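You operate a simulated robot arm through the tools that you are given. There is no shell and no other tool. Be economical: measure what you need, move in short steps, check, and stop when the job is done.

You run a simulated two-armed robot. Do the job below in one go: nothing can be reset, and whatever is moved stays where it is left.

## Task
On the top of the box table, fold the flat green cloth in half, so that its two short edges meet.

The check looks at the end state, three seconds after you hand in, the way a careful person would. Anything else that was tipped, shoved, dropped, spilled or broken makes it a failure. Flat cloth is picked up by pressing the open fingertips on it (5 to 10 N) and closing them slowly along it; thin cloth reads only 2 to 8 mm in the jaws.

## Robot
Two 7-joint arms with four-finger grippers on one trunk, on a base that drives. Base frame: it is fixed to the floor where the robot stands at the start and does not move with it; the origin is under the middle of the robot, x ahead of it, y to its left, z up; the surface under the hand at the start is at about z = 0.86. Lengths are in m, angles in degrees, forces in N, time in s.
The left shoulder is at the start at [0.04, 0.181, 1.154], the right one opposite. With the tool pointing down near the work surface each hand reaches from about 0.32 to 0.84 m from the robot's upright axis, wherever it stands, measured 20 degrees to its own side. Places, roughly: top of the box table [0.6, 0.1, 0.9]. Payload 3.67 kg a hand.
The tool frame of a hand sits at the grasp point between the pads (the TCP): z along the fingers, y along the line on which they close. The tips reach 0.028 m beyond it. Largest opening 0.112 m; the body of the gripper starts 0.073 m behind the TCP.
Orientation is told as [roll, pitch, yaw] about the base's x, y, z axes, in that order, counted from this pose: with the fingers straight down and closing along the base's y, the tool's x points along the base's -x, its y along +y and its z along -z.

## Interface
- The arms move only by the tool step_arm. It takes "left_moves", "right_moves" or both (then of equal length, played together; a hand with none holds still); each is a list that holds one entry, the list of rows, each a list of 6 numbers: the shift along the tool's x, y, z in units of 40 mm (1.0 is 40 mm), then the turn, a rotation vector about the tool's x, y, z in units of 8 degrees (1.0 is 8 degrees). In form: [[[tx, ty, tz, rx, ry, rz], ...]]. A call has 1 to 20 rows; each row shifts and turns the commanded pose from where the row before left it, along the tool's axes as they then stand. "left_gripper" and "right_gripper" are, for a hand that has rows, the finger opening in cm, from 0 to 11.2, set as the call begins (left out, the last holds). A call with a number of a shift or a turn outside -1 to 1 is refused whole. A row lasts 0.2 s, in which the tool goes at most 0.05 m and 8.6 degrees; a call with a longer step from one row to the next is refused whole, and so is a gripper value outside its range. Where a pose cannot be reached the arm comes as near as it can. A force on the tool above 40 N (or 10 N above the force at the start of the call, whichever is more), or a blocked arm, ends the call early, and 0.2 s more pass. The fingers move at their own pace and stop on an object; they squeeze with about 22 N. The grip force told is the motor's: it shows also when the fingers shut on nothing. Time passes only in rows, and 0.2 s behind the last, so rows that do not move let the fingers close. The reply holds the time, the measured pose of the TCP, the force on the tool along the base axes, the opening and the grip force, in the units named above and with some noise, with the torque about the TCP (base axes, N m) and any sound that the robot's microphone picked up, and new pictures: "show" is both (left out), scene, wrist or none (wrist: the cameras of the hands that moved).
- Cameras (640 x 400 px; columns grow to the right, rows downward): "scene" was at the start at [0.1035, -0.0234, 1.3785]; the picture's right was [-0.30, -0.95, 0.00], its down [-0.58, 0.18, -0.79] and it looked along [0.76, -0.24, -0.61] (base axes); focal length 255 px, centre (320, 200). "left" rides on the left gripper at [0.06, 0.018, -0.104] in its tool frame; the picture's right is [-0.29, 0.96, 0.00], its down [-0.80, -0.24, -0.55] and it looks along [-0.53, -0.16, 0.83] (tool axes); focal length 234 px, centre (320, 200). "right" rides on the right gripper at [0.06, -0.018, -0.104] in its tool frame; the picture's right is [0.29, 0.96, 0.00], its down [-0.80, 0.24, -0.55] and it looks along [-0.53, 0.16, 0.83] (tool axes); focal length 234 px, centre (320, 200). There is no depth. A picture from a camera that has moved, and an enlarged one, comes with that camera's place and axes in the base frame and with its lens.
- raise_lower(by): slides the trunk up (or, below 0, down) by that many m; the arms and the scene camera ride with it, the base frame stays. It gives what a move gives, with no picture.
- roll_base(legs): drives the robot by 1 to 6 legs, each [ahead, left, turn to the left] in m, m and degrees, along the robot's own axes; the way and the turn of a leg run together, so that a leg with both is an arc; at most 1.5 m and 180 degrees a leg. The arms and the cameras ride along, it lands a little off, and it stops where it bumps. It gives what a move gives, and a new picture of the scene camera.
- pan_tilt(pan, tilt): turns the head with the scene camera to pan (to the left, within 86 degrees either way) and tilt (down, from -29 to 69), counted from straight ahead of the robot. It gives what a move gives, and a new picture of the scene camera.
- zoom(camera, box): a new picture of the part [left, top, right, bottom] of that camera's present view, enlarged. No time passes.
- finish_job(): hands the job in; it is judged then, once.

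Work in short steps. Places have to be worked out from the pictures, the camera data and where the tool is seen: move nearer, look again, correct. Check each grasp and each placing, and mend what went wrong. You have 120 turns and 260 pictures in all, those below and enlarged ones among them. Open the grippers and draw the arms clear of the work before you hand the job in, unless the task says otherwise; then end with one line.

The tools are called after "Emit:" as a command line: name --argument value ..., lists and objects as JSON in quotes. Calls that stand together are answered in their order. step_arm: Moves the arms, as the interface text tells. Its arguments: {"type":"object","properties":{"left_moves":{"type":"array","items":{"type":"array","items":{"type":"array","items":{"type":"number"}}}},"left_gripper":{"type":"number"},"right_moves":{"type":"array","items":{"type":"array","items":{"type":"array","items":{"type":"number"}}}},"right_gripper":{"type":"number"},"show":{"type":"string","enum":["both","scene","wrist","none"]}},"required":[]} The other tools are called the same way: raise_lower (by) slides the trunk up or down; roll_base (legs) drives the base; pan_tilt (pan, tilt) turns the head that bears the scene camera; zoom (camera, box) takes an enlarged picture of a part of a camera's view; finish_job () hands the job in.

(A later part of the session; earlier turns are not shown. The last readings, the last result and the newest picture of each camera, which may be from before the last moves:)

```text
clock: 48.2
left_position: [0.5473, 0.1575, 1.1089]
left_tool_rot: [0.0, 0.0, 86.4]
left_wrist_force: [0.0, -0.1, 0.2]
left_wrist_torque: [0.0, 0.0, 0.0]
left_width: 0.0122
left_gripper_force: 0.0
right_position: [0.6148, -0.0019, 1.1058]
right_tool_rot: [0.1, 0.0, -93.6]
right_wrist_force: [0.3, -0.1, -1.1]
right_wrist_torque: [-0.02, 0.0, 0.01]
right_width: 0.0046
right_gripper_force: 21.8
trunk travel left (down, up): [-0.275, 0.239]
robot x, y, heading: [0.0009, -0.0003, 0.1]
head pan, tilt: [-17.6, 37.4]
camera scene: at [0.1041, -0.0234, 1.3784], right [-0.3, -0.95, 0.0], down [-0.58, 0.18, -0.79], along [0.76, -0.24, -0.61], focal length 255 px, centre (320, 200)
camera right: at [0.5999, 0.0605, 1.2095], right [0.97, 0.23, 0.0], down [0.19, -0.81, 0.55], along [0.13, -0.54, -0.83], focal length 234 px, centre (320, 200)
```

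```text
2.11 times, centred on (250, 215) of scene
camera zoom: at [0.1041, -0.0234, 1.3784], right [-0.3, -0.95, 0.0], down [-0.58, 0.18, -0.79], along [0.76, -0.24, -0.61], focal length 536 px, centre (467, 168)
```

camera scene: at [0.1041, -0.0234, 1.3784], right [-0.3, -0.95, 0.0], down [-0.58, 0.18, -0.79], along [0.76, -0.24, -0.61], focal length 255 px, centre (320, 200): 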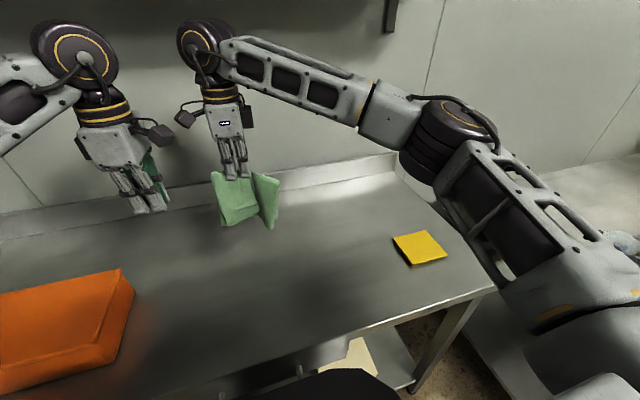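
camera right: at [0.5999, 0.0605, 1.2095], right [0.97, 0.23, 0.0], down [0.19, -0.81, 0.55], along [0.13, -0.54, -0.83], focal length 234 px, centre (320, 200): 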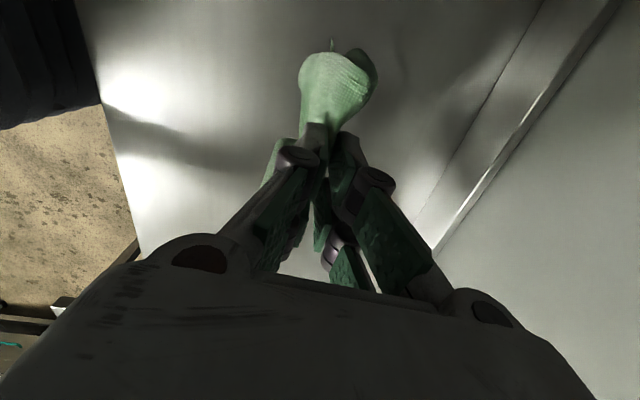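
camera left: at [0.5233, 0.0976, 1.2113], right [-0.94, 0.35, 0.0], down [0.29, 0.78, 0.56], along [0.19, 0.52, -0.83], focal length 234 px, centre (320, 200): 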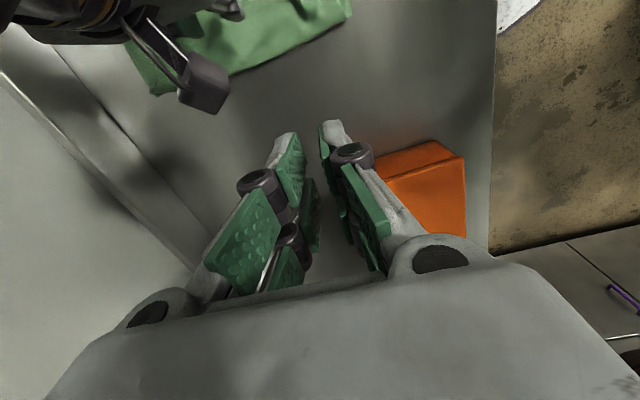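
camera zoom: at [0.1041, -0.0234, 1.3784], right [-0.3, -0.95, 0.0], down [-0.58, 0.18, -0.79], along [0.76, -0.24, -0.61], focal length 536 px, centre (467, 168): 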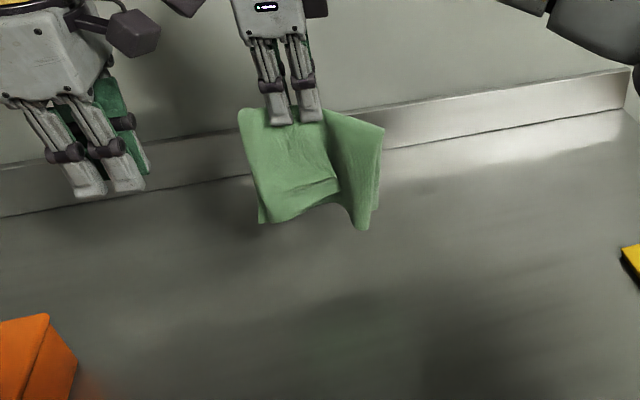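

All layers are pinched together. I'll reverse the path, set the bundle back down, release, and then unfold it from a single-layer corner.

Emit:
step_arm --right_moves '[[[0, 0, 0.9, 0, 0, 0], [0, 0, 0.9, 0, 0, 0], [0, 0, 0.9, 0, 0, 0], [0, 0, 0.9, 0, 0, 0], [0.3, 0, 0.5, 0, 0, 0], [0.4, 0, 0.5, 0, 0, 0], [0, 0, 0.5, 0, 0, 0], [0, 0, 0.2, 0, 0, 0]]]' --show "none"

Emit:
step_arm --right_moves '[[[0, 0, 0, 0, 0, 0], [0, 0, 0, 0, 0, 0], [0, 0, -0.5, 0, 0, 0], [0, 0, -0.9, 0, 0, 0], [0, 0, -0.9, 0, 0, 0], [-0.9, 0, -0.5, 0, 0, 0], [-0.9, 0, 0, 0, 0, 0], [-0.9, 0, 0, 0, 0, 0], [-0.9, 0, 0, 0, 0, 0], [-0.9, 0, 0, 0, 0, 0], [-0.9, 0, 0, 0, 0, 0], [-0.9, 0, 0, 0, 0, 0]]]' --right_gripper 4.5 --show "scene"

Emit:
zoom --camera "scene" --box '[190, 180, 310, 310]'

```text
clock: 50.0
left_position: [0.5443, 0.1571, 1.1097]
left_tool_rot: [0.0, 0.0, 86.5]
left_wrist_force: [-0.6, 0.5, 0.3]
left_wrist_torque: [0.0, -0.01, -0.01]
left_width: 0.012
left_gripper_force: 0.1
right_position: [0.6169, 0.027, 0.8945]
right_tool_rot: [0.2, 0.1, -93.6]
right_wrist_force: [1.7, -1.9, 14.2]
right_wrist_torque: [-0.12, 0.01, 0.04]
right_width: 0.0047
right_gripper_force: 21.7
trunk travel left (down, up): [-0.275, 0.239]
robot x, y, heading: [-0.0, 0.0002, -0.0]
head pan, tilt: [-17.6, 37.4]
```

```text
clock: 52.6
left_position: [0.5453, 0.1569, 1.1088]
left_tool_rot: [0.0, -0.2, 86.4]
left_wrist_force: [0.3, -0.5, 0.3]
left_wrist_torque: [-0.01, -0.01, -0.01]
left_width: 0.0121
left_gripper_force: 0.0
right_position: [0.6016, -0.2245, 1.0045]
right_tool_rot: [-0.1, 0.1, -93.5]
right_wrist_force: [1.2, -0.2, 0.3]
right_wrist_torque: [0.01, 0.03, 0.0]
right_width: 0.045
right_gripper_force: 0.1
trunk travel left (down, up): [-0.275, 0.239]
robot x, y, heading: [0.0043, -0.0008, 0.1]
head pan, tilt: [-17.6, 37.4]
camera scene: at [0.1031, -0.0246, 1.3785], right [-0.3, -0.95, 0.0], down [-0.58, 0.18, -0.79], along [0.76, -0.24, -0.61], focal length 255 px, centre (320, 200)
```

scene: 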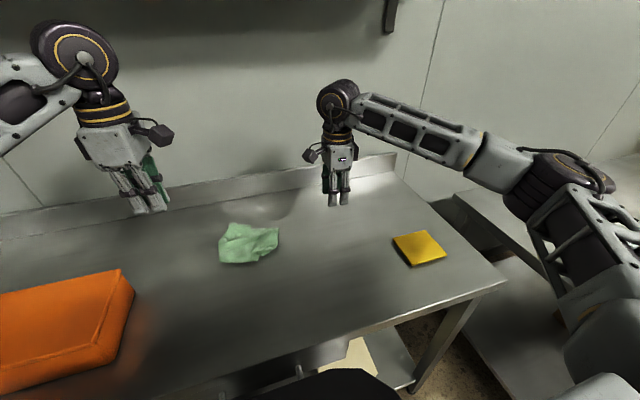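

```text
3.08 times, centred on (250, 245) of scene
camera zoom: at [0.1031, -0.0246, 1.3785], right [-0.3, -0.95, 0.0], down [-0.58, 0.18, -0.79], along [0.76, -0.24, -0.61], focal length 783 px, centre (535, 62)
```

zoom: 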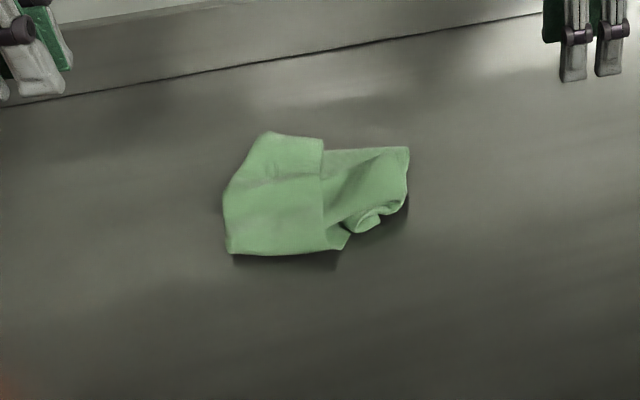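

The cloth is now a small bundle near (.62,.02). I'll bring the left hand's camera over it for a closer look at free corners.

Emit:
step_arm --left_moves '[[[0.75, -0.5, 0, 0, 0, 0], [0.75, -0.5, 0, 0, 0, 0], [0.75, -0.5, 0, 0, 0, 0]]]' --show "none"

Emit:
zoom --camera "left" --box '[120, 0, 520, 250]'

Emit:
zoom --camera "scene" --box '[205, 210, 295, 275]'

```text
clock: 53.4
left_position: [0.6011, 0.0618, 1.1084]
left_tool_rot: [0.0, -0.2, 86.5]
left_wrist_force: [0.9, -0.1, 0.6]
left_wrist_torque: [0.02, 0.0, 0.0]
left_width: 0.0121
left_gripper_force: 0.1
right_position: [0.6029, -0.2253, 1.0036]
right_tool_rot: [0.0, 0.1, -93.6]
right_wrist_force: [0.0, -0.7, 0.5]
right_wrist_torque: [0.03, 0.0, 0.03]
right_width: 0.0451
right_gripper_force: 0.1
trunk travel left (down, up): [-0.275, 0.239]
robot x, y, heading: [0.0041, -0.0012, -0.0]
head pan, tilt: [-17.6, 37.4]
```

```text
1.60 times, centred on (320, 125) of left
camera zoom: at [0.5784, 0.0033, 1.2111], right [-0.94, 0.35, 0.0], down [0.29, 0.78, 0.55], along [0.19, 0.52, -0.83], focal length 375 px, centre (320, 320)
```

zoom: 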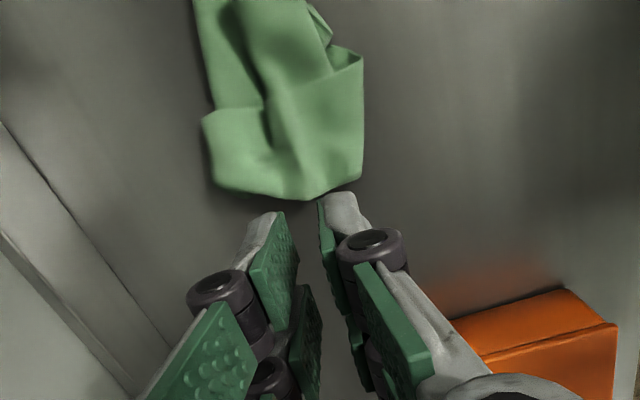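

```text
6.15 times, centred on (250, 242) of scene
camera zoom: at [0.1041, -0.0248, 1.3784], right [-0.3, -0.95, 0.0], down [-0.58, 0.18, -0.79], along [0.76, -0.24, -0.61], focal length 1567 px, centre (751, -62)
```

zoom: 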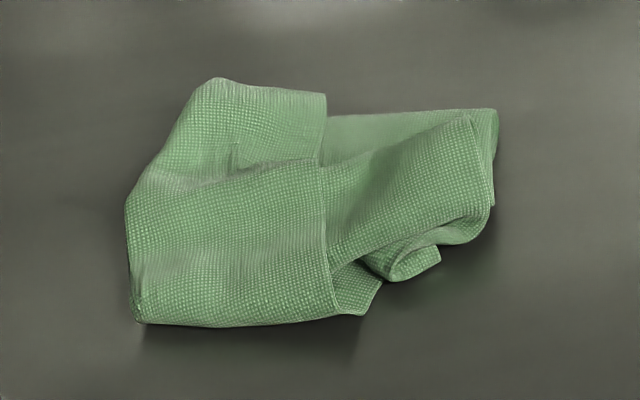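

The hem edge lies on top, facing -y. I'll move the left camera back (−y) for a clearer look at the layers on that side.

Emit:
step_arm --left_moves '[[[0.8, -0.3, 0.3, 0, 0, 0], [0.8, -0.3, 0.3, 0, 0, 0], [0.4, 0, 0.3, 0, 0, 0]]]' --left_gripper 5 --show "none"

Emit:
zoom --camera "left" --box '[140, 0, 500, 225]'

```text
clock: 54.2
left_position: [0.6198, -0.0182, 1.0724]
left_tool_rot: [-0.1, -0.1, 86.5]
left_wrist_force: [0.4, 0.1, 0.1]
left_wrist_torque: [-0.01, 0.01, -0.02]
left_width: 0.0498
left_gripper_force: 0.0
right_position: [0.6019, -0.2238, 1.0046]
right_tool_rot: [0.0, 0.1, -93.5]
right_wrist_force: [0.6, -0.4, 1.1]
right_wrist_torque: [-0.02, -0.02, 0.02]
right_width: 0.0446
right_gripper_force: 0.0
trunk travel left (down, up): [-0.275, 0.239]
robot x, y, heading: [0.0016, -0.0028, -0.3]
head pan, tilt: [-17.6, 37.4]
```

```text
1.78 times, centred on (320, 112) of left
camera zoom: at [0.5972, -0.0761, 1.1751], right [-0.94, 0.35, 0.0], down [0.29, 0.78, 0.55], along [0.19, 0.52, -0.83], focal length 416 px, centre (320, 356)
```

zoom: 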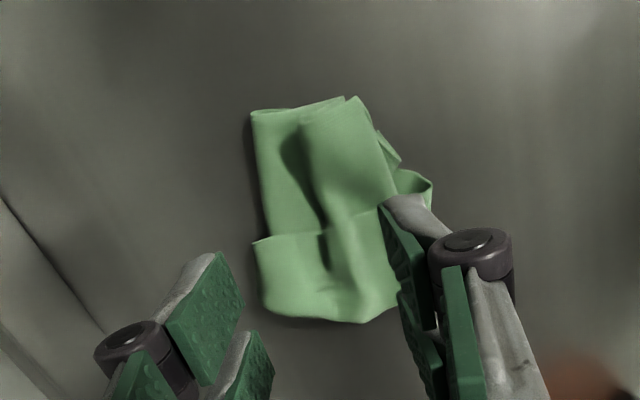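

I'll try a light pinch near hem corner B, about (.655,.010), with the left hand. Then I'll lift it to see how the cloth hangs.

Emit:
step_arm --left_moves '[[[-0.75, -0.83, 0, 0, 0, 0], [0, 0, 0.9, 0, 0, 0], [0, 0, 0.9, 0, 0, 0], [0, 0, 0.9, 0, 0, 0], [0, 0, 0.9, 0, 0, 0], [0, 0, 0.4, 0, 0, 0]]]' --left_gripper 3 --show "wrist"

```text
clock: 55.6
left_position: [0.656, 0.0094, 0.9118]
left_tool_rot: [0.0, 0.0, 86.3]
left_wrist_force: [0.7, -0.4, -0.6]
left_wrist_torque: [0.0, -0.01, 0.03]
left_width: 0.0299
left_gripper_force: 0.0
right_position: [0.6023, -0.225, 1.0041]
right_tool_rot: [0.0, 0.0, -93.6]
right_wrist_force: [-0.5, -0.5, 0.0]
right_wrist_torque: [0.02, -0.01, 0.02]
right_width: 0.045
right_gripper_force: 0.1
trunk travel left (down, up): [-0.275, 0.239]
robot x, y, heading: [-0.0013, 0.0006, 0.2]
head pan, tilt: [-17.6, 37.4]
camera left: at [0.6316, -0.048, 1.0149], right [-0.94, 0.35, 0.0], down [0.29, 0.78, 0.55], along [0.19, 0.52, -0.83], focal length 234 px, centre (320, 200)
```

left: 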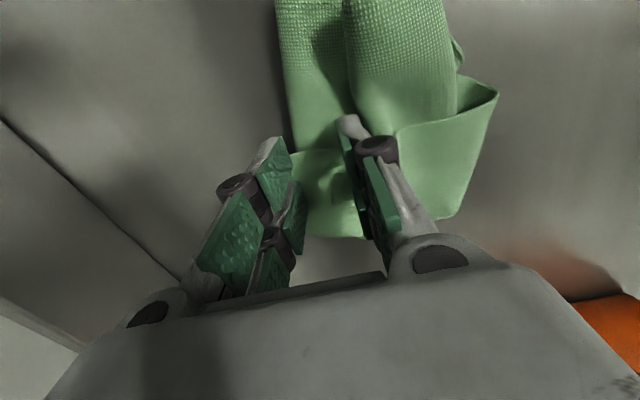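

Now I can see the near half of the hem standing open as a lofted single sheet, with its free edge raised near (.575,.0). I'll rotate the left hand to yaw ≈0 so the fingers straddle that edge along y.

Emit:
step_arm --left_moves '[[[0, 0, -0.9, 0, 0, 0], [0.13, 0.98, -0.2, 0, 0, 0], [0.13, 0.98, 0, 0, 0, 0], [0, 0, 0, 0, 0, 1], [0, 0, 0, 0, 0, 1], [0, 0, 0, 0, 0, 1], [0, 0, 0, 0, 0, 1], [0, 0, 0, 0, 0, 1], [0, 0, 0, 0, 0, 1], [0, 0, 0, 0, 0, 1], [0, 0, 0, 0, 0, 1], [0, 0, 0, 0, 0, 1], [0, 0, 0, 0, 0, 1], [0, 0, 0, 0, 0, 0.8]]]' --left_gripper 5 --show "both"

Emit:
zoom --camera "left" --box '[120, 0, 520, 250]'

```text
clock: 58.6
left_position: [0.5757, 0.0044, 0.9565]
left_tool_rot: [0.0, 0.0, -0.1]
left_wrist_force: [-0.1, 0.5, 0.4]
left_wrist_torque: [-0.01, 0.0, 0.01]
left_width: 0.0498
left_gripper_force: 0.0
right_position: [0.6007, -0.2239, 1.0041]
right_tool_rot: [0.0, 0.1, -93.7]
right_wrist_force: [0.2, -0.2, -0.3]
right_wrist_torque: [-0.02, -0.04, 0.03]
right_width: 0.0448
right_gripper_force: 0.1
trunk travel left (down, up): [-0.275, 0.239]
robot x, y, heading: [0.0013, -0.0012, 0.0]
head pan, tilt: [-17.6, 37.4]
camera scene: at [0.1035, -0.0235, 1.3785], right [-0.3, -0.95, 0.0], down [-0.58, 0.18, -0.79], along [0.76, -0.24, -0.61], focal length 255 px, centre (320, 200)
camera left: at [0.5144, 0.0233, 1.0599], right [0.29, 0.96, 0.0], down [0.8, -0.24, 0.55], along [0.53, -0.16, -0.83], focal length 234 px, centre (320, 200)
```

scene: 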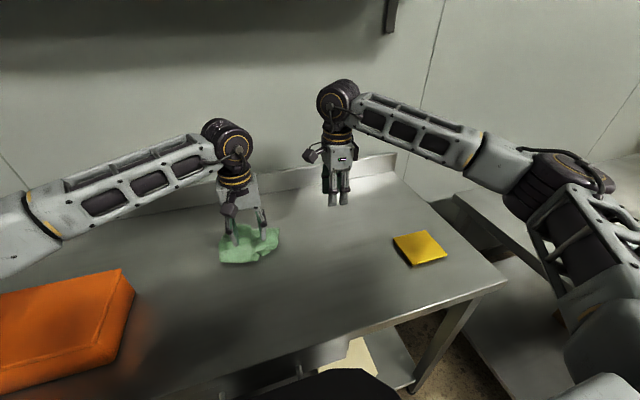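
left: 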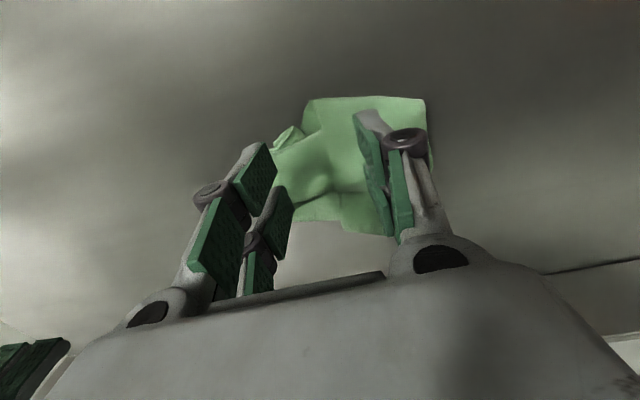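

```text
1.60 times, centred on (320, 125) of left
camera zoom: at [0.5144, 0.0233, 1.0599], right [0.29, 0.96, 0.0], down [0.8, -0.24, 0.55], along [0.53, -0.16, -0.83], focal length 375 px, centre (320, 320)
```

zoom: 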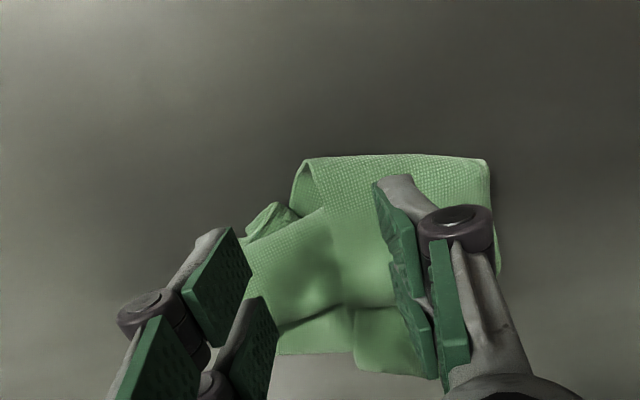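

The free edge is at y≈.009, between the fingers. I'll shift 14 mm toward the near end, lower until the tips are about 1.5 cm above the table, and close.

Emit:
step_arm --left_moves '[[[0.35, 0, 0.4, 0, 0, 0], [0, 0, 0.4, 0, 0, 0], [0, 0, 0.3, 0, 0, 0], [0, 0, 0.2, 0, 0, 0], [0, 0, 0.1, 0, 0, 0]]]' --show "wrist"

Emit:
step_arm --left_moves '[[[0, 0, 0, 0, 0, 0], [0, 0, 0, 0, 0, 0], [0, 0, 0, 0, 0, 0]]]' --left_gripper 0 --show "wrist"

```text
clock: 59.8
left_position: [0.5618, 0.0049, 0.9004]
left_tool_rot: [-0.1, 0.0, 0.0]
left_wrist_force: [-0.3, 0.2, 0.7]
left_wrist_torque: [0.02, -0.04, 0.04]
left_width: 0.0499
left_gripper_force: 0.0
right_position: [0.6025, -0.2243, 1.0036]
right_tool_rot: [0.0, 0.0, -93.7]
right_wrist_force: [0.4, 0.6, 0.2]
right_wrist_torque: [-0.03, 0.01, -0.01]
right_width: 0.045
right_gripper_force: 0.0
trunk travel left (down, up): [-0.275, 0.239]
robot x, y, heading: [-0.0027, -0.0012, 0.3]
head pan, tilt: [-17.6, 37.4]
camera left: at [0.5004, 0.0228, 1.0035], right [0.29, 0.96, 0.0], down [0.8, -0.24, 0.55], along [0.53, -0.16, -0.83], focal length 234 px, centre (320, 200)
```

left: 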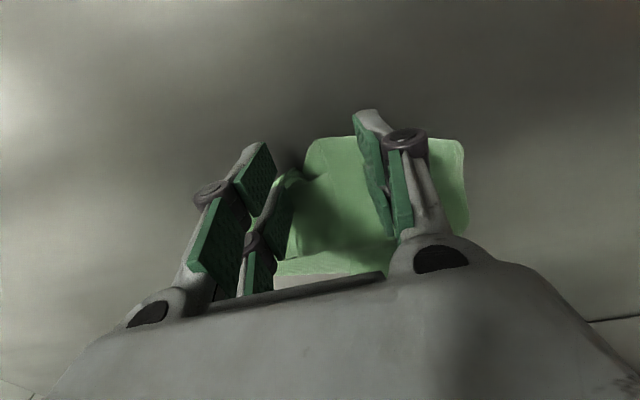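

```text
clock: 60.6
left_position: [0.5623, 0.0056, 0.901]
left_tool_rot: [0.0, 0.0, 0.0]
left_wrist_force: [-0.8, -1.2, 0.6]
left_wrist_torque: [-0.02, 0.04, 0.03]
left_width: 0.0024
left_gripper_force: 22.4
right_position: [0.6019, -0.2263, 1.0038]
right_tool_rot: [0.0, 0.0, -93.6]
right_wrist_force: [-0.2, -0.1, -0.4]
right_wrist_torque: [0.03, 0.0, -0.01]
right_width: 0.0451
right_gripper_force: 0.2
trunk travel left (down, up): [-0.275, 0.239]
robot x, y, heading: [0.0019, 0.0006, -0.1]
head pan, tilt: [-17.6, 37.4]
camera left: at [0.5003, 0.0227, 1.0036], right [0.29, 0.96, 0.0], down [0.8, -0.24, 0.55], along [0.53, -0.16, -0.83], focal length 234 px, centre (320, 200)
```

left: 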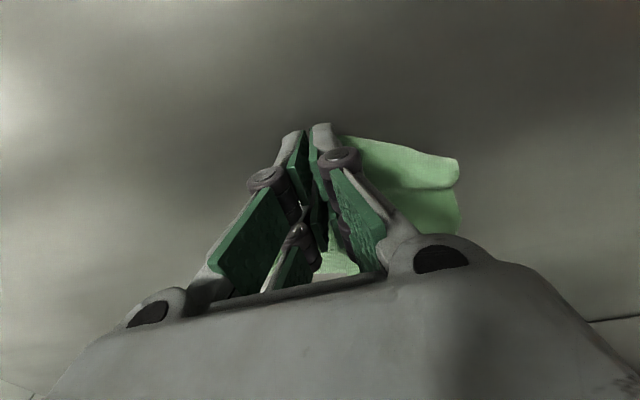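

It caught 2.4 mm, like a single layer. I'll lift it well up and look at how it hangs.

Emit:
step_arm --left_moves '[[[0, 0, -0.6, 0, 0, 0], [0, 0, -0.9, 0, 0, 0], [0, 0, -0.9, 0, 0, 0], [0, 0, -0.9, 0, 0, 0], [0, 0, -0.9, 0, 0, 0], [0, 0, -0.9, 0, 0, 0], [0, 0, -0.9, 0, 0, 0], [0, 0, -0.9, 0, 0, 0], [0, 0, -0.9, 0, 0, 0], [0, 0, 0, 0, 0, 0]]]' --show "both"

Emit:
zoom --camera "scene" --box '[160, 120, 360, 310]'

```text
clock: 62.8
left_position: [0.5626, 0.0051, 1.213]
left_tool_rot: [0.0, 0.1, 0.0]
left_wrist_force: [0.8, -0.3, -0.4]
left_wrist_torque: [0.02, 0.03, 0.0]
left_width: 0.0021
left_gripper_force: 22.1
right_position: [0.6012, -0.2234, 1.0048]
right_tool_rot: [0.0, 0.0, -93.5]
right_wrist_force: [0.1, -0.5, 0.5]
right_wrist_torque: [0.01, 0.02, 0.01]
right_width: 0.045
right_gripper_force: 0.1
trunk travel left (down, up): [-0.275, 0.239]
robot x, y, heading: [0.002, -0.0016, -0.0]
head pan, tilt: [-17.6, 37.4]
camera scene: at [0.104, -0.0232, 1.3784], right [-0.3, -0.95, 0.0], down [-0.58, 0.18, -0.79], along [0.76, -0.24, -0.61], focal length 255 px, centre (320, 200)
camera left: at [0.501, 0.0237, 1.3154], right [0.29, 0.96, 0.0], down [0.8, -0.24, 0.55], along [0.53, -0.16, -0.83], focal length 234 px, centre (320, 200)
```

scene: 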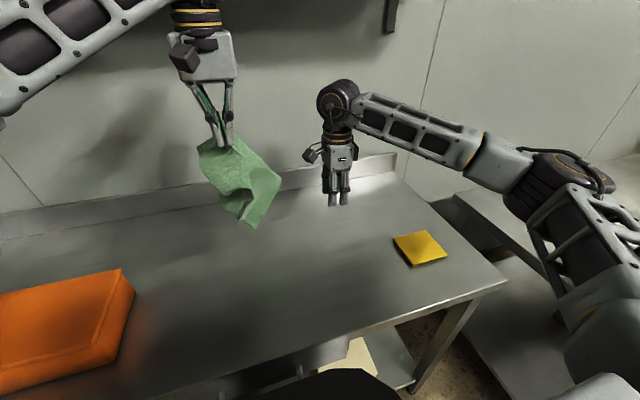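
left: 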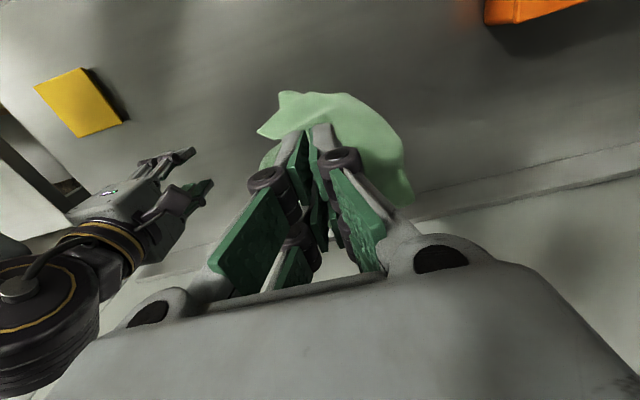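

```text
2.11 times, centred on (260, 215) of scene
camera zoom: at [0.104, -0.0232, 1.3784], right [-0.3, -0.95, 0.0], down [-0.58, 0.18, -0.79], along [0.76, -0.24, -0.61], focal length 536 px, centre (446, 168)
```

zoom: 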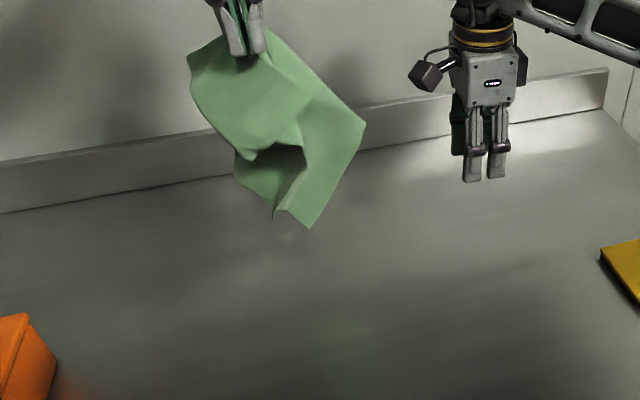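

The cloth hangs with a clear free corner near (.548,-.065,1.095). I'll raise the right hand to that height and tilt its fingers to point toward +y, so I can pinch that corner from the side.

Emit:
step_arm --right_moves '[[[0, 0, -0.8, 0, 0, 0], [0, 0, -0.8, 0, 0, 0], [0, -0.6, -0.5, 0, 0, 0], [0, -0.6, 0, 0, 1, 0], [0, 0, 0, 0, 1, 0], [0, 0, 0, 0, 1, 0], [0, 0, 0, 0, 1, 0], [0, 0, 0, 0, 1, 0], [0, 0, 0, 0, 1, 0], [0, 0, 0, 0, 1, 0], [0, 0, 0, 0, 1, 0], [0, 0, 0, 0, 1, 0], [0, 0, 0, 0, 1, 0]]]' --right_gripper 6 --show "both"

Emit:
zoom --camera "scene" --box '[160, 100, 400, 260]'

```text
clock: 65.6
left_position: [0.5618, 0.004, 1.2124]
left_tool_rot: [-0.1, 0.0, -0.1]
left_wrist_force: [0.1, 1.0, -1.2]
left_wrist_torque: [0.0, 0.0, 0.01]
left_width: 0.0023
left_gripper_force: 21.6
right_position: [0.5533, -0.2217, 1.0893]
right_tool_rot: [0.5, 80.2, -93.2]
right_wrist_force: [0.2, -1.0, 0.2]
right_wrist_torque: [0.0, -0.02, 0.01]
right_width: 0.0599
right_gripper_force: 0.1
trunk travel left (down, up): [-0.275, 0.239]
robot x, y, heading: [0.0002, -0.0042, -0.0]
head pan, tilt: [-17.6, 37.4]
camera scene: at [0.1037, -0.0239, 1.3784], right [-0.3, -0.95, 0.0], down [-0.58, 0.18, -0.79], along [0.76, -0.24, -0.61], focal length 255 px, centre (320, 200)
camera right: at [0.5279, -0.3123, 1.1658], right [0.96, -0.01, 0.29], down [0.2, -0.7, -0.69], along [0.21, 0.72, -0.66], focal length 234 px, centre (320, 200)
```

scene: 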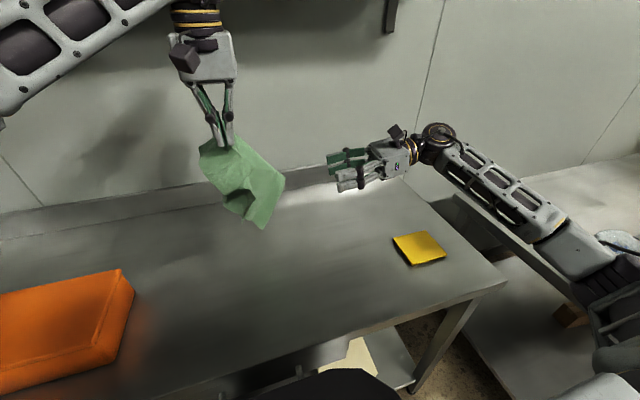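
right: 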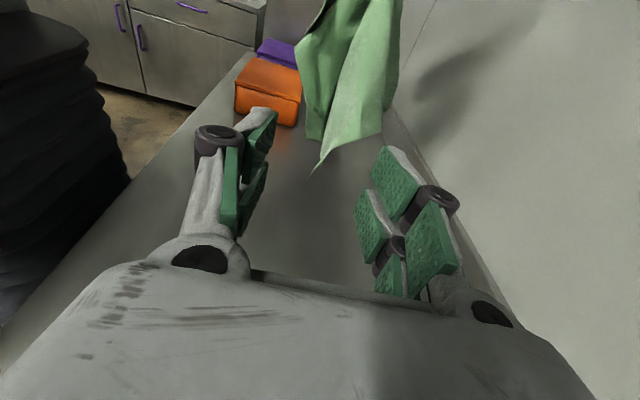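

```text
2.50 times, centred on (280, 180) of scene
camera zoom: at [0.1037, -0.0239, 1.3784], right [-0.3, -0.95, 0.0], down [-0.58, 0.18, -0.79], along [0.76, -0.24, -0.61], focal length 636 px, centre (420, 250)
```

zoom: 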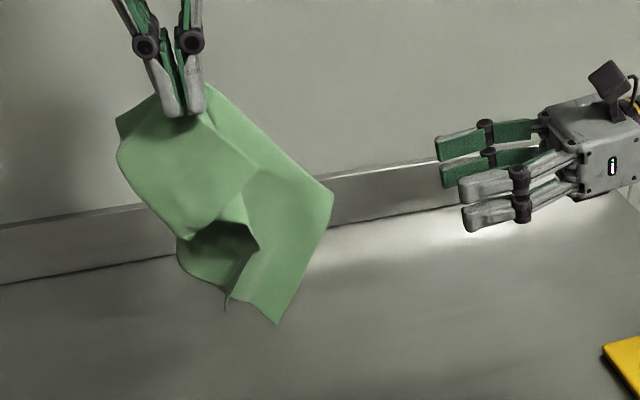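

The two cameras place the lowest corner P2 at about (.583,-.025,.946). I'll bring the right hand down to that height and approach it along +y.

Emit:
step_arm --right_moves '[[[-0.75, 0.3, 0, 0, 0, 0], [-0.75, 0.3, 0, 0, 0, 0], [-0.75, 0.3, 0, 0, 0, 0], [0, 0, 0.9, 0, 0, 0], [0, 0, 0.9, 0, 0, 0], [0, 0, 0.9, 0, 0, 0]]]' --show "both"

Emit:
zoom --camera "scene" --box '[160, 110, 400, 270]'

```text
clock: 67.0
left_position: [0.5628, 0.0059, 1.2122]
left_tool_rot: [0.0, 0.0, 0.0]
left_wrist_force: [0.2, -0.4, 0.3]
left_wrist_torque: [-0.03, 0.0, 0.02]
left_width: 0.0025
left_gripper_force: 21.6
right_position: [0.5946, -0.1317, 0.9813]
right_tool_rot: [0.1, 80.1, -93.6]
right_wrist_force: [-0.7, 0.6, -0.2]
right_wrist_torque: [-0.03, -0.02, 0.03]
right_width: 0.0598
right_gripper_force: 0.1
trunk travel left (down, up): [-0.275, 0.239]
robot x, y, heading: [-0.0004, -0.003, -0.0]
head pan, tilt: [-17.6, 37.4]
camera scene: at [0.104, -0.0227, 1.3785], right [-0.3, -0.95, 0.0], down [-0.58, 0.18, -0.79], along [0.76, -0.24, -0.61], focal length 255 px, centre (320, 200)
camera right: at [0.5697, -0.2224, 1.0586], right [0.96, -0.01, 0.28], down [0.2, -0.7, -0.69], along [0.21, 0.72, -0.67], focal length 234 px, centre (320, 200)
```

scene: 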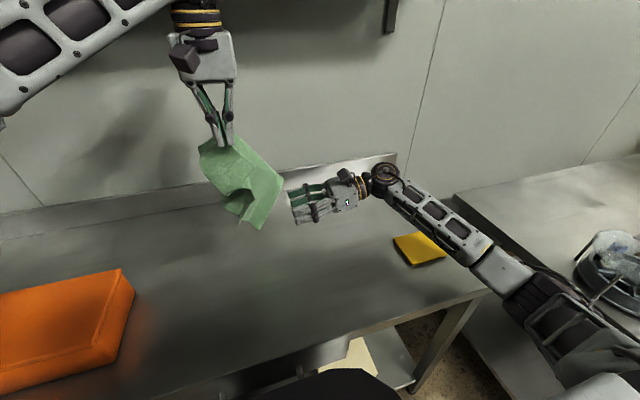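
right: 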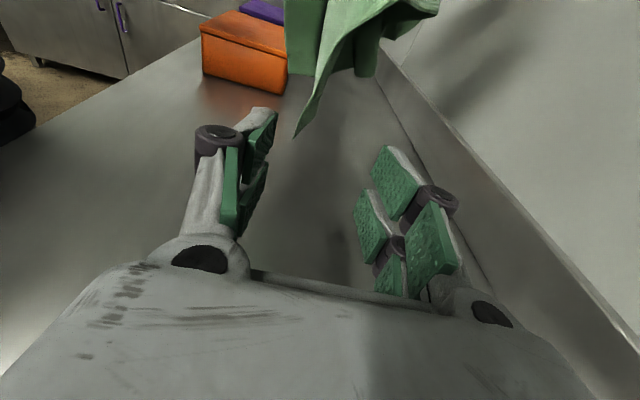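

```text
2.50 times, centred on (280, 190) of scene
camera zoom: at [0.104, -0.0227, 1.3785], right [-0.3, -0.95, 0.0], down [-0.58, 0.18, -0.79], along [0.76, -0.24, -0.61], focal length 636 px, centre (420, 225)
```

zoom: 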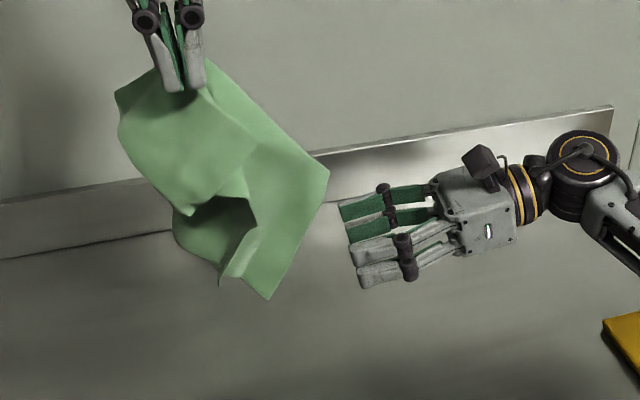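

P2 confirmed at (.583,-.025,.948). Now I'll advance to it and close on it.

Emit:
step_arm --right_moves '[[[0, -0.2, 0.7, 0, 0, 0], [0, -0.21, 0.7, 0, 0, 0], [0, 0, 0.7, 0, 0, 0], [0, 0, 0.62, 0, 0, 0]]]' --show "wrist"

Emit:
step_arm --right_moves '[[[0, 0, 0, 0, 0, 0], [0, 0, 0, 0, 0, 0], [0, 0, 0, 0, 0, 0]]]' --right_gripper 0 --show "wrist"

Emit:
zoom --camera "scene" --box '[160, 110, 400, 270]'

```text
clock: 68.0
left_position: [0.5618, 0.0061, 1.2128]
left_tool_rot: [0.0, 0.0, -0.1]
left_wrist_force: [0.0, 0.6, 0.7]
left_wrist_torque: [0.0, -0.04, 0.02]
left_width: 0.0025
left_gripper_force: 22.1
right_position: [0.5854, -0.0246, 0.9628]
right_tool_rot: [0.0, 80.0, -93.7]
right_wrist_force: [0.0, 0.0, 0.7]
right_wrist_torque: [-0.01, -0.01, -0.01]
right_width: 0.0597
right_gripper_force: 0.0
trunk travel left (down, up): [-0.275, 0.239]
robot x, y, heading: [0.0015, -0.0003, -0.1]
head pan, tilt: [-17.6, 37.4]
camera right: at [0.5606, -0.1151, 1.0388], right [0.96, -0.01, 0.28], down [0.2, -0.7, -0.69], along [0.21, 0.72, -0.67], focal length 234 px, centre (320, 200)
```

right: 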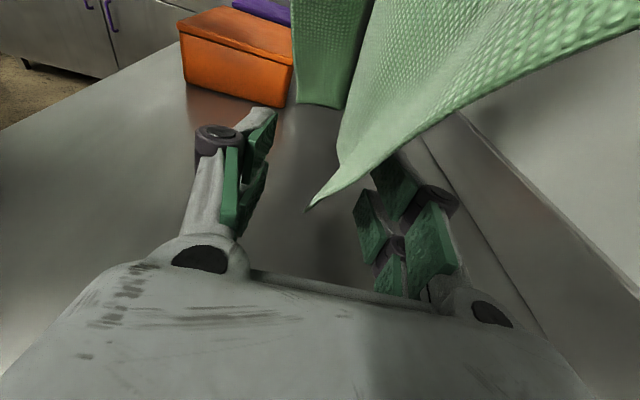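

```text
clock: 68.8
left_position: [0.5614, 0.006, 1.2131]
left_tool_rot: [0.0, 0.0, 0.1]
left_wrist_force: [-0.2, 0.2, 0.3]
left_wrist_torque: [-0.04, -0.01, -0.01]
left_width: 0.0024
left_gripper_force: 22.7
right_position: [0.5863, -0.0258, 0.962]
right_tool_rot: [0.0, 80.0, -93.5]
right_wrist_force: [0.5, 0.7, -1.1]
right_wrist_torque: [0.0, 0.04, -0.05]
right_width: 0.0019
right_gripper_force: 22.8
trunk travel left (down, up): [-0.275, 0.239]
robot x, y, heading: [-0.0006, -0.0006, 0.0]
head pan, tilt: [-17.6, 37.4]
camera right: at [0.5604, -0.1157, 1.0389], right [0.96, -0.01, 0.28], down [0.2, -0.7, -0.69], along [0.2, 0.72, -0.67], focal length 234 px, centre (320, 200)
```

right: 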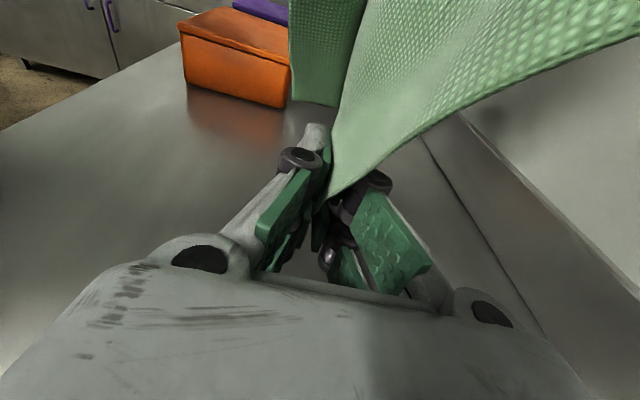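

```text
2.50 times, centred on (280, 190) of scene
camera zoom: at [0.1035, -0.0235, 1.3785], right [-0.3, -0.95, 0.0], down [-0.58, 0.18, -0.79], along [0.76, -0.24, -0.61], focal length 636 px, centre (420, 225)
```

zoom: 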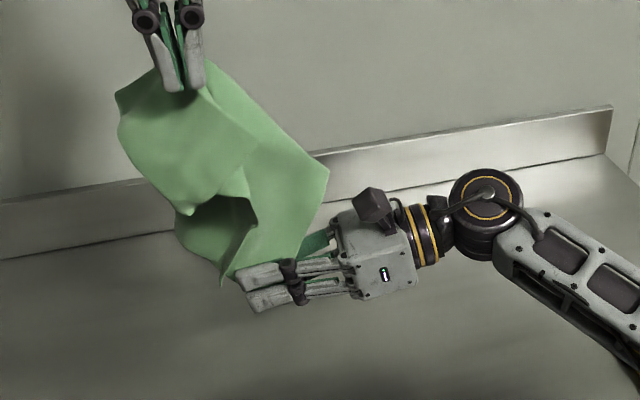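

The right hand holds the corner (1.9 mm). I'll spread the hands by raising the right hand and drawing it toward -y, to see which edge is stretched between them.

Emit:
step_arm --right_moves '[[[0.75, 0, -0.5, 0, 0, 0], [0.75, 0, -0.5, 0, 0, 0], [0.75, 0, -0.5, 0, 0, 0], [0.75, 0, -0.5, 0, 0, 0], [0.75, 0, -0.5, 0, 0, 0], [0.75, 0, -0.5, 0, 0, 0]]]' --show "both"

Emit:
zoom --camera "scene" --box '[160, 80, 400, 240]'

```text
clock: 70.2
left_position: [0.5608, 0.0049, 1.2124]
left_tool_rot: [0.0, 0.0, 0.0]
left_wrist_force: [-0.5, -0.3, 0.9]
left_wrist_torque: [0.03, 0.04, -0.01]
left_width: 0.0023
left_gripper_force: 21.6
right_position: [0.5798, -0.1115, 1.1618]
right_tool_rot: [0.2, 80.0, -93.3]
right_wrist_force: [-0.4, -0.4, 0.3]
right_wrist_torque: [-0.02, 0.01, 0.0]
right_width: 0.0018
right_gripper_force: 22.5
trunk travel left (down, up): [-0.275, 0.239]
robot x, y, heading: [-0.0013, 0.0037, -0.0]
head pan, tilt: [-17.6, 37.4]
camera scene: at [0.1031, -0.0236, 1.3785], right [-0.3, -0.95, 0.0], down [-0.58, 0.18, -0.79], along [0.76, -0.24, -0.61], focal length 255 px, centre (320, 200)
camera right: at [0.555, -0.203, 1.2381], right [0.96, -0.01, 0.28], down [0.2, -0.7, -0.69], along [0.21, 0.72, -0.67], focal length 234 px, centre (320, 200)
```

scene: 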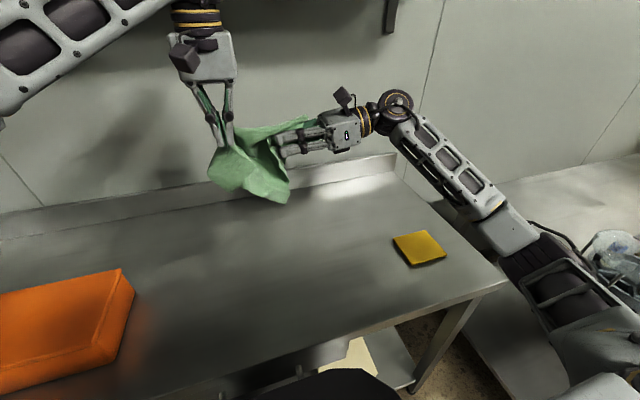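
right: 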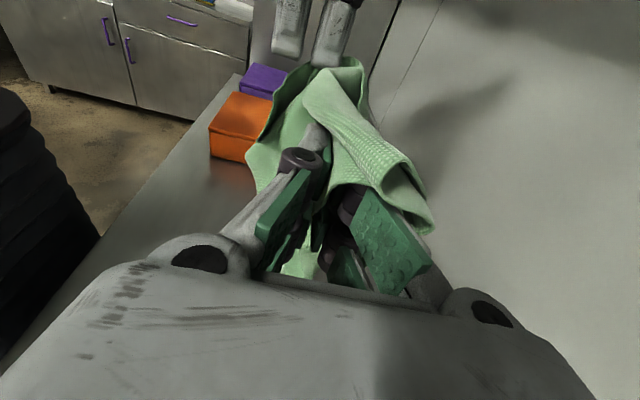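

```text
2.50 times, centred on (280, 160) of scene
camera zoom: at [0.1031, -0.0236, 1.3785], right [-0.3, -0.95, 0.0], down [-0.58, 0.18, -0.79], along [0.76, -0.24, -0.61], focal length 636 px, centre (420, 300)
```

zoom: 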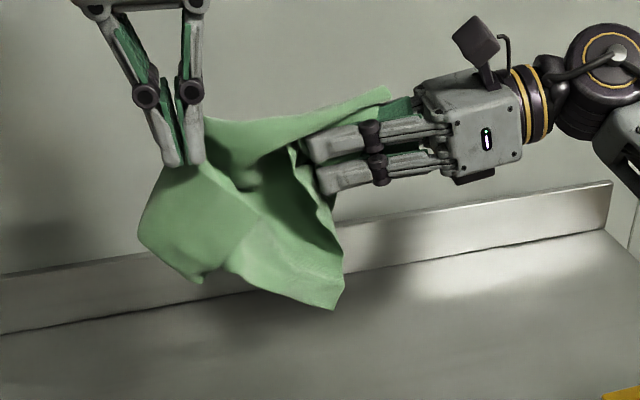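

There's still slack, so I'll keep drawing the right hand away along -y until the force rises.

Emit:
step_arm --right_moves '[[[0.15, 0, -0.9, 0, 0, 0], [0.15, 0, -0.9, 0, 0, 0], [0.15, 0, -0.9, 0, 0, 0], [0.15, 0, -0.9, 0, 0, 0]]]' --show "both"

Emit:
zoom --camera "scene" --box '[160, 80, 400, 240]'

```text
clock: 71.2
left_position: [0.5604, 0.0047, 1.2126]
left_tool_rot: [0.0, 0.0, 0.0]
left_wrist_force: [0.0, -1.6, 0.3]
left_wrist_torque: [0.03, -0.01, -0.04]
left_width: 0.0022
left_gripper_force: 22.2
right_position: [0.5712, -0.2491, 1.2086]
right_tool_rot: [0.2, 80.0, -93.2]
right_wrist_force: [-0.7, 1.8, -0.4]
right_wrist_torque: [-0.07, 0.0, 0.01]
right_width: 0.0022
right_gripper_force: 23.0
trunk travel left (down, up): [-0.275, 0.239]
robot x, y, heading: [-0.0014, -0.0037, -0.0]
head pan, tilt: [-17.6, 37.4]
camera scene: at [0.103, -0.0243, 1.3785], right [-0.3, -0.95, 0.0], down [-0.58, 0.18, -0.79], along [0.76, -0.24, -0.61], focal length 255 px, centre (320, 200)
camera right: at [0.546, -0.3401, 1.2865], right [0.96, -0.01, 0.28], down [0.2, -0.7, -0.69], along [0.2, 0.72, -0.67], focal length 234 px, centre (320, 200)
```

scene: 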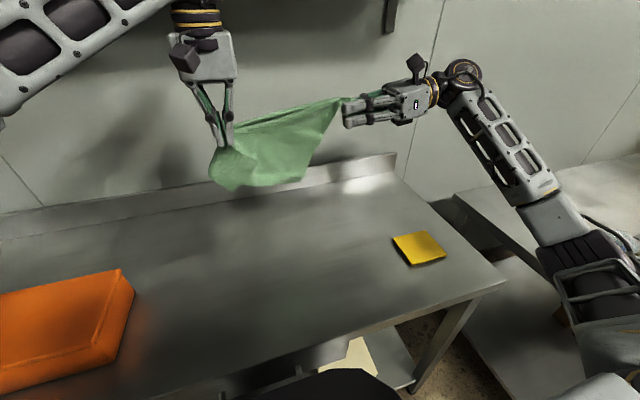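
right: 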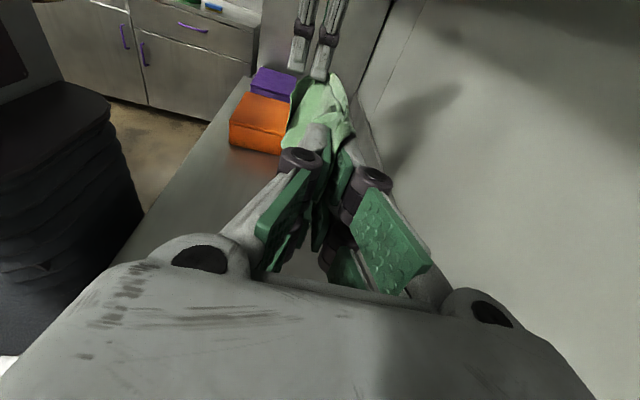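

```text
2.50 times, centred on (280, 160) of scene
camera zoom: at [0.103, -0.0243, 1.3785], right [-0.3, -0.95, 0.0], down [-0.58, 0.18, -0.79], along [0.76, -0.24, -0.61], focal length 636 px, centre (420, 300)
```

zoom: 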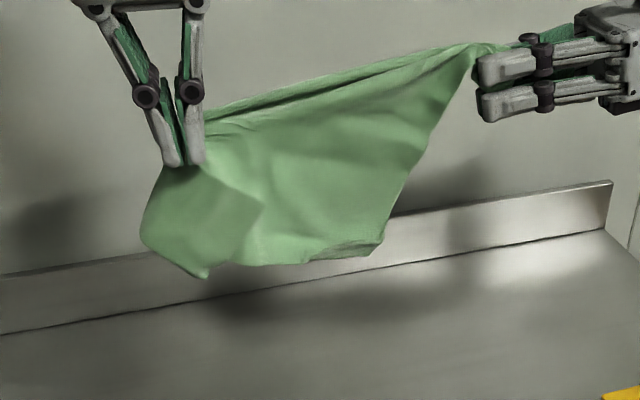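

The cloth is taut at 0.25 m and the left pinch isn't at a corner. I'll raise the trunk 0.15 m for hanging room, then let go with the left hand so the cloth hangs from the right-held corner alone.

Emit:
raise_lower --by 0.15

Emit:
step_arm --left_moves '[[[0, 0, 0, 0, 0, 0], [0, 0, 0, 0, 0, 0], [0, 0.6, -0.5, 0, 0, 0], [0, 0.8, 0, 0, 0, 0], [0, 0.8, 0, 0, 0, 0], [0, 0, 0, 0, 0, 0], [0, 0, 0, 0, 0, 0]]]' --left_gripper 5 --show "scene"

Emit:
zoom --camera "scene" --box '[200, 80, 480, 300]'

```text
clock: 72.5
left_position: [0.5693, 0.0205, 1.2551]
left_tool_rot: [10.0, 3.7, 1.8]
left_wrist_force: [0.0, -11.8, 6.4]
left_wrist_torque: [-0.17, -0.05, -0.32]
left_width: 0.0025
left_gripper_force: 22.2
right_position: [0.5746, -0.2439, 1.3263]
right_tool_rot: [-2.7, 79.8, -95.9]
right_wrist_force: [2.5, 10.1, -5.4]
right_wrist_torque: [-0.35, 0.03, 0.11]
right_width: 0.0024
right_gripper_force: 21.8
trunk travel left (down, up): [-0.395, 0.119]
robot x, y, heading: [-0.0033, 0.0006, 0.4]
head pan, tilt: [-17.6, 37.4]
stopped: the arm was blocked; the commanded pose is now the measured one
```

```text
clock: 74.3
left_position: [0.5602, 0.1058, 1.2614]
left_tool_rot: [12.0, 5.8, 0.9]
left_wrist_force: [-0.2, 1.3, 3.0]
left_wrist_torque: [-0.22, -0.11, 0.01]
left_width: 0.0499
left_gripper_force: 0.0
right_position: [0.5692, -0.2413, 1.3289]
right_tool_rot: [0.1, 79.7, -93.3]
right_wrist_force: [-0.5, 1.3, 1.2]
right_wrist_torque: [-0.16, -0.05, -0.06]
right_width: 0.0018
right_gripper_force: 21.8
trunk travel left (down, up): [-0.395, 0.119]
robot x, y, heading: [-0.0076, 0.0016, 0.1]
head pan, tilt: [-17.6, 37.4]
stopped in row 7 (left hand): the arm was blocked; the commanded pose is now the measured one
camera scene: at [0.101, -0.0188, 1.499], right [-0.3, -0.95, 0.0], down [-0.58, 0.18, -0.8], along [0.76, -0.24, -0.61], focal length 255 px, centre (320, 200)
```

scene: 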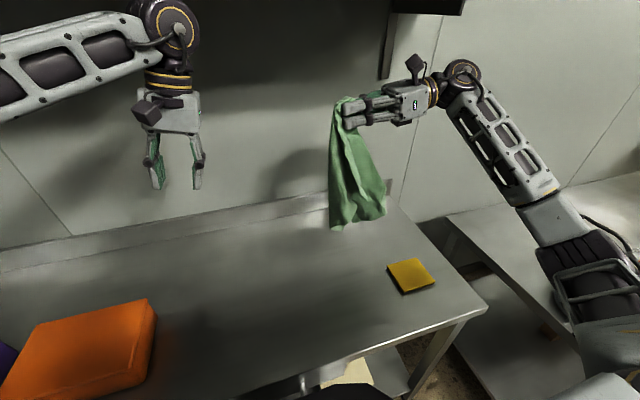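

```text
1.82 times, centred on (340, 190) of scene
camera zoom: at [0.101, -0.0188, 1.499], right [-0.3, -0.95, 0.0], down [-0.58, 0.18, -0.8], along [0.76, -0.24, -0.61], focal length 463 px, centre (284, 218)
```

zoom: 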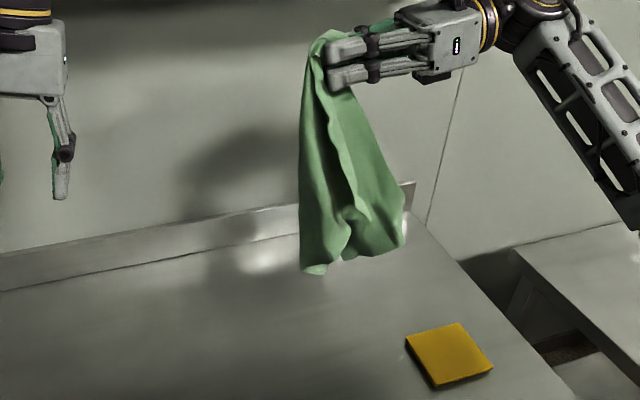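

The left arm brushed something above it (likely the shelf), so I'll move it down and back gently. The cloth hangs about 0.34 m with two lobes, so the right hand seems to hold the middle of a long edge, exactly a fold-line end.

Emit:
step_arm --left_moves '[[[0.3, 0, 0.5, 0, 0, 0], [0.5, 0, 0.6, 0, 0, 0], [0.5, 0, 0.6, 0, 0, 0], [0, 0, 0.6, 0, 0, 0]]]' --show "none"

Emit:
raise_lower --by -0.09

Emit:
pan_tilt --pan -20 --tilt 32

Emit:
zoom --camera "scene" --box '[240, 100, 420, 280]'

```text
clock: 75.3
left_position: [0.5001, 0.1217, 1.1806]
left_tool_rot: [11.6, 5.1, 1.0]
left_wrist_force: [-0.7, 0.2, 0.3]
left_wrist_torque: [0.03, 0.0, 0.0]
left_width: 0.0499
left_gripper_force: 0.1
right_position: [0.5695, -0.2435, 1.3268]
right_tool_rot: [-0.5, 79.8, -93.7]
right_wrist_force: [-0.1, 0.8, -1.2]
right_wrist_torque: [0.01, -0.02, 0.01]
right_width: 0.002
right_gripper_force: 22.1
trunk travel left (down, up): [-0.395, 0.119]
robot x, y, heading: [-0.0022, -0.0025, 0.3]
head pan, tilt: [-17.6, 37.4]
```

```text
clock: 76.5
left_position: [0.4995, 0.1206, 1.0909]
left_tool_rot: [11.6, 5.2, 1.1]
left_wrist_force: [-1.1, 0.2, -0.4]
left_wrist_torque: [0.02, -0.03, -0.03]
left_width: 0.0499
left_gripper_force: 0.1
right_position: [0.5687, -0.2436, 1.237]
right_tool_rot: [-0.2, 79.9, -93.4]
right_wrist_force: [-0.8, -0.4, 0.3]
right_wrist_torque: [-0.06, 0.02, -0.02]
right_width: 0.002
right_gripper_force: 22.2
trunk travel left (down, up): [-0.305, 0.209]
robot x, y, heading: [-0.0021, 0.0043, 0.4]
head pan, tilt: [-17.6, 37.4]
```

```text
clock: 77.2
left_position: [0.4992, 0.121, 1.091]
left_tool_rot: [11.6, 5.2, 0.9]
left_wrist_force: [0.5, 0.1, -0.5]
left_wrist_torque: [-0.01, -0.01, -0.01]
left_width: 0.05
left_gripper_force: 0.0
right_position: [0.5685, -0.2438, 1.238]
right_tool_rot: [-0.5, 79.9, -93.5]
right_wrist_force: [-0.6, -0.6, 0.4]
right_wrist_torque: [0.0, 0.01, 0.01]
right_width: 0.0017
right_gripper_force: 22.3
trunk travel left (down, up): [-0.305, 0.209]
robot x, y, heading: [-0.0041, 0.0024, -0.0]
head pan, tilt: [-20.0, 32.0]
camera scene: at [0.102, -0.026, 1.4161], right [-0.34, -0.94, 0.0], down [-0.5, 0.18, -0.85], along [0.8, -0.29, -0.53], focal length 255 px, centre (320, 200)
```

scene: 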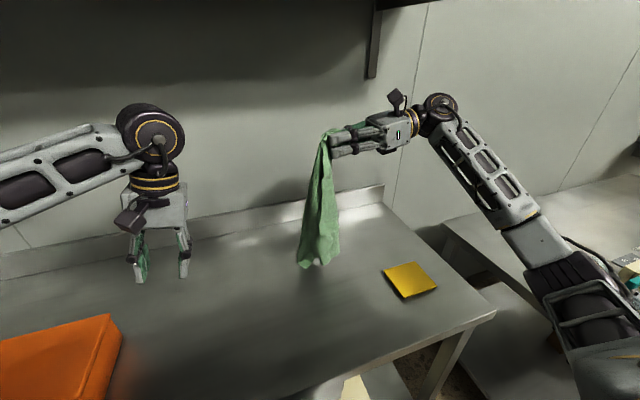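

```text
2.22 times, centred on (330, 190) of scene
camera zoom: at [0.102, -0.026, 1.4161], right [-0.34, -0.94, 0.0], down [-0.5, 0.18, -0.85], along [0.8, -0.29, -0.53], focal length 566 px, centre (298, 222)
```

zoom: 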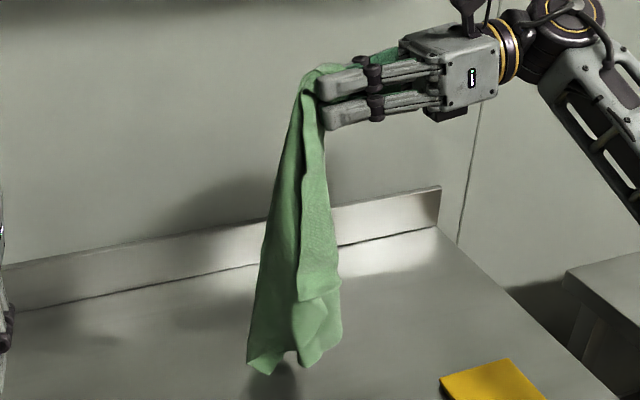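

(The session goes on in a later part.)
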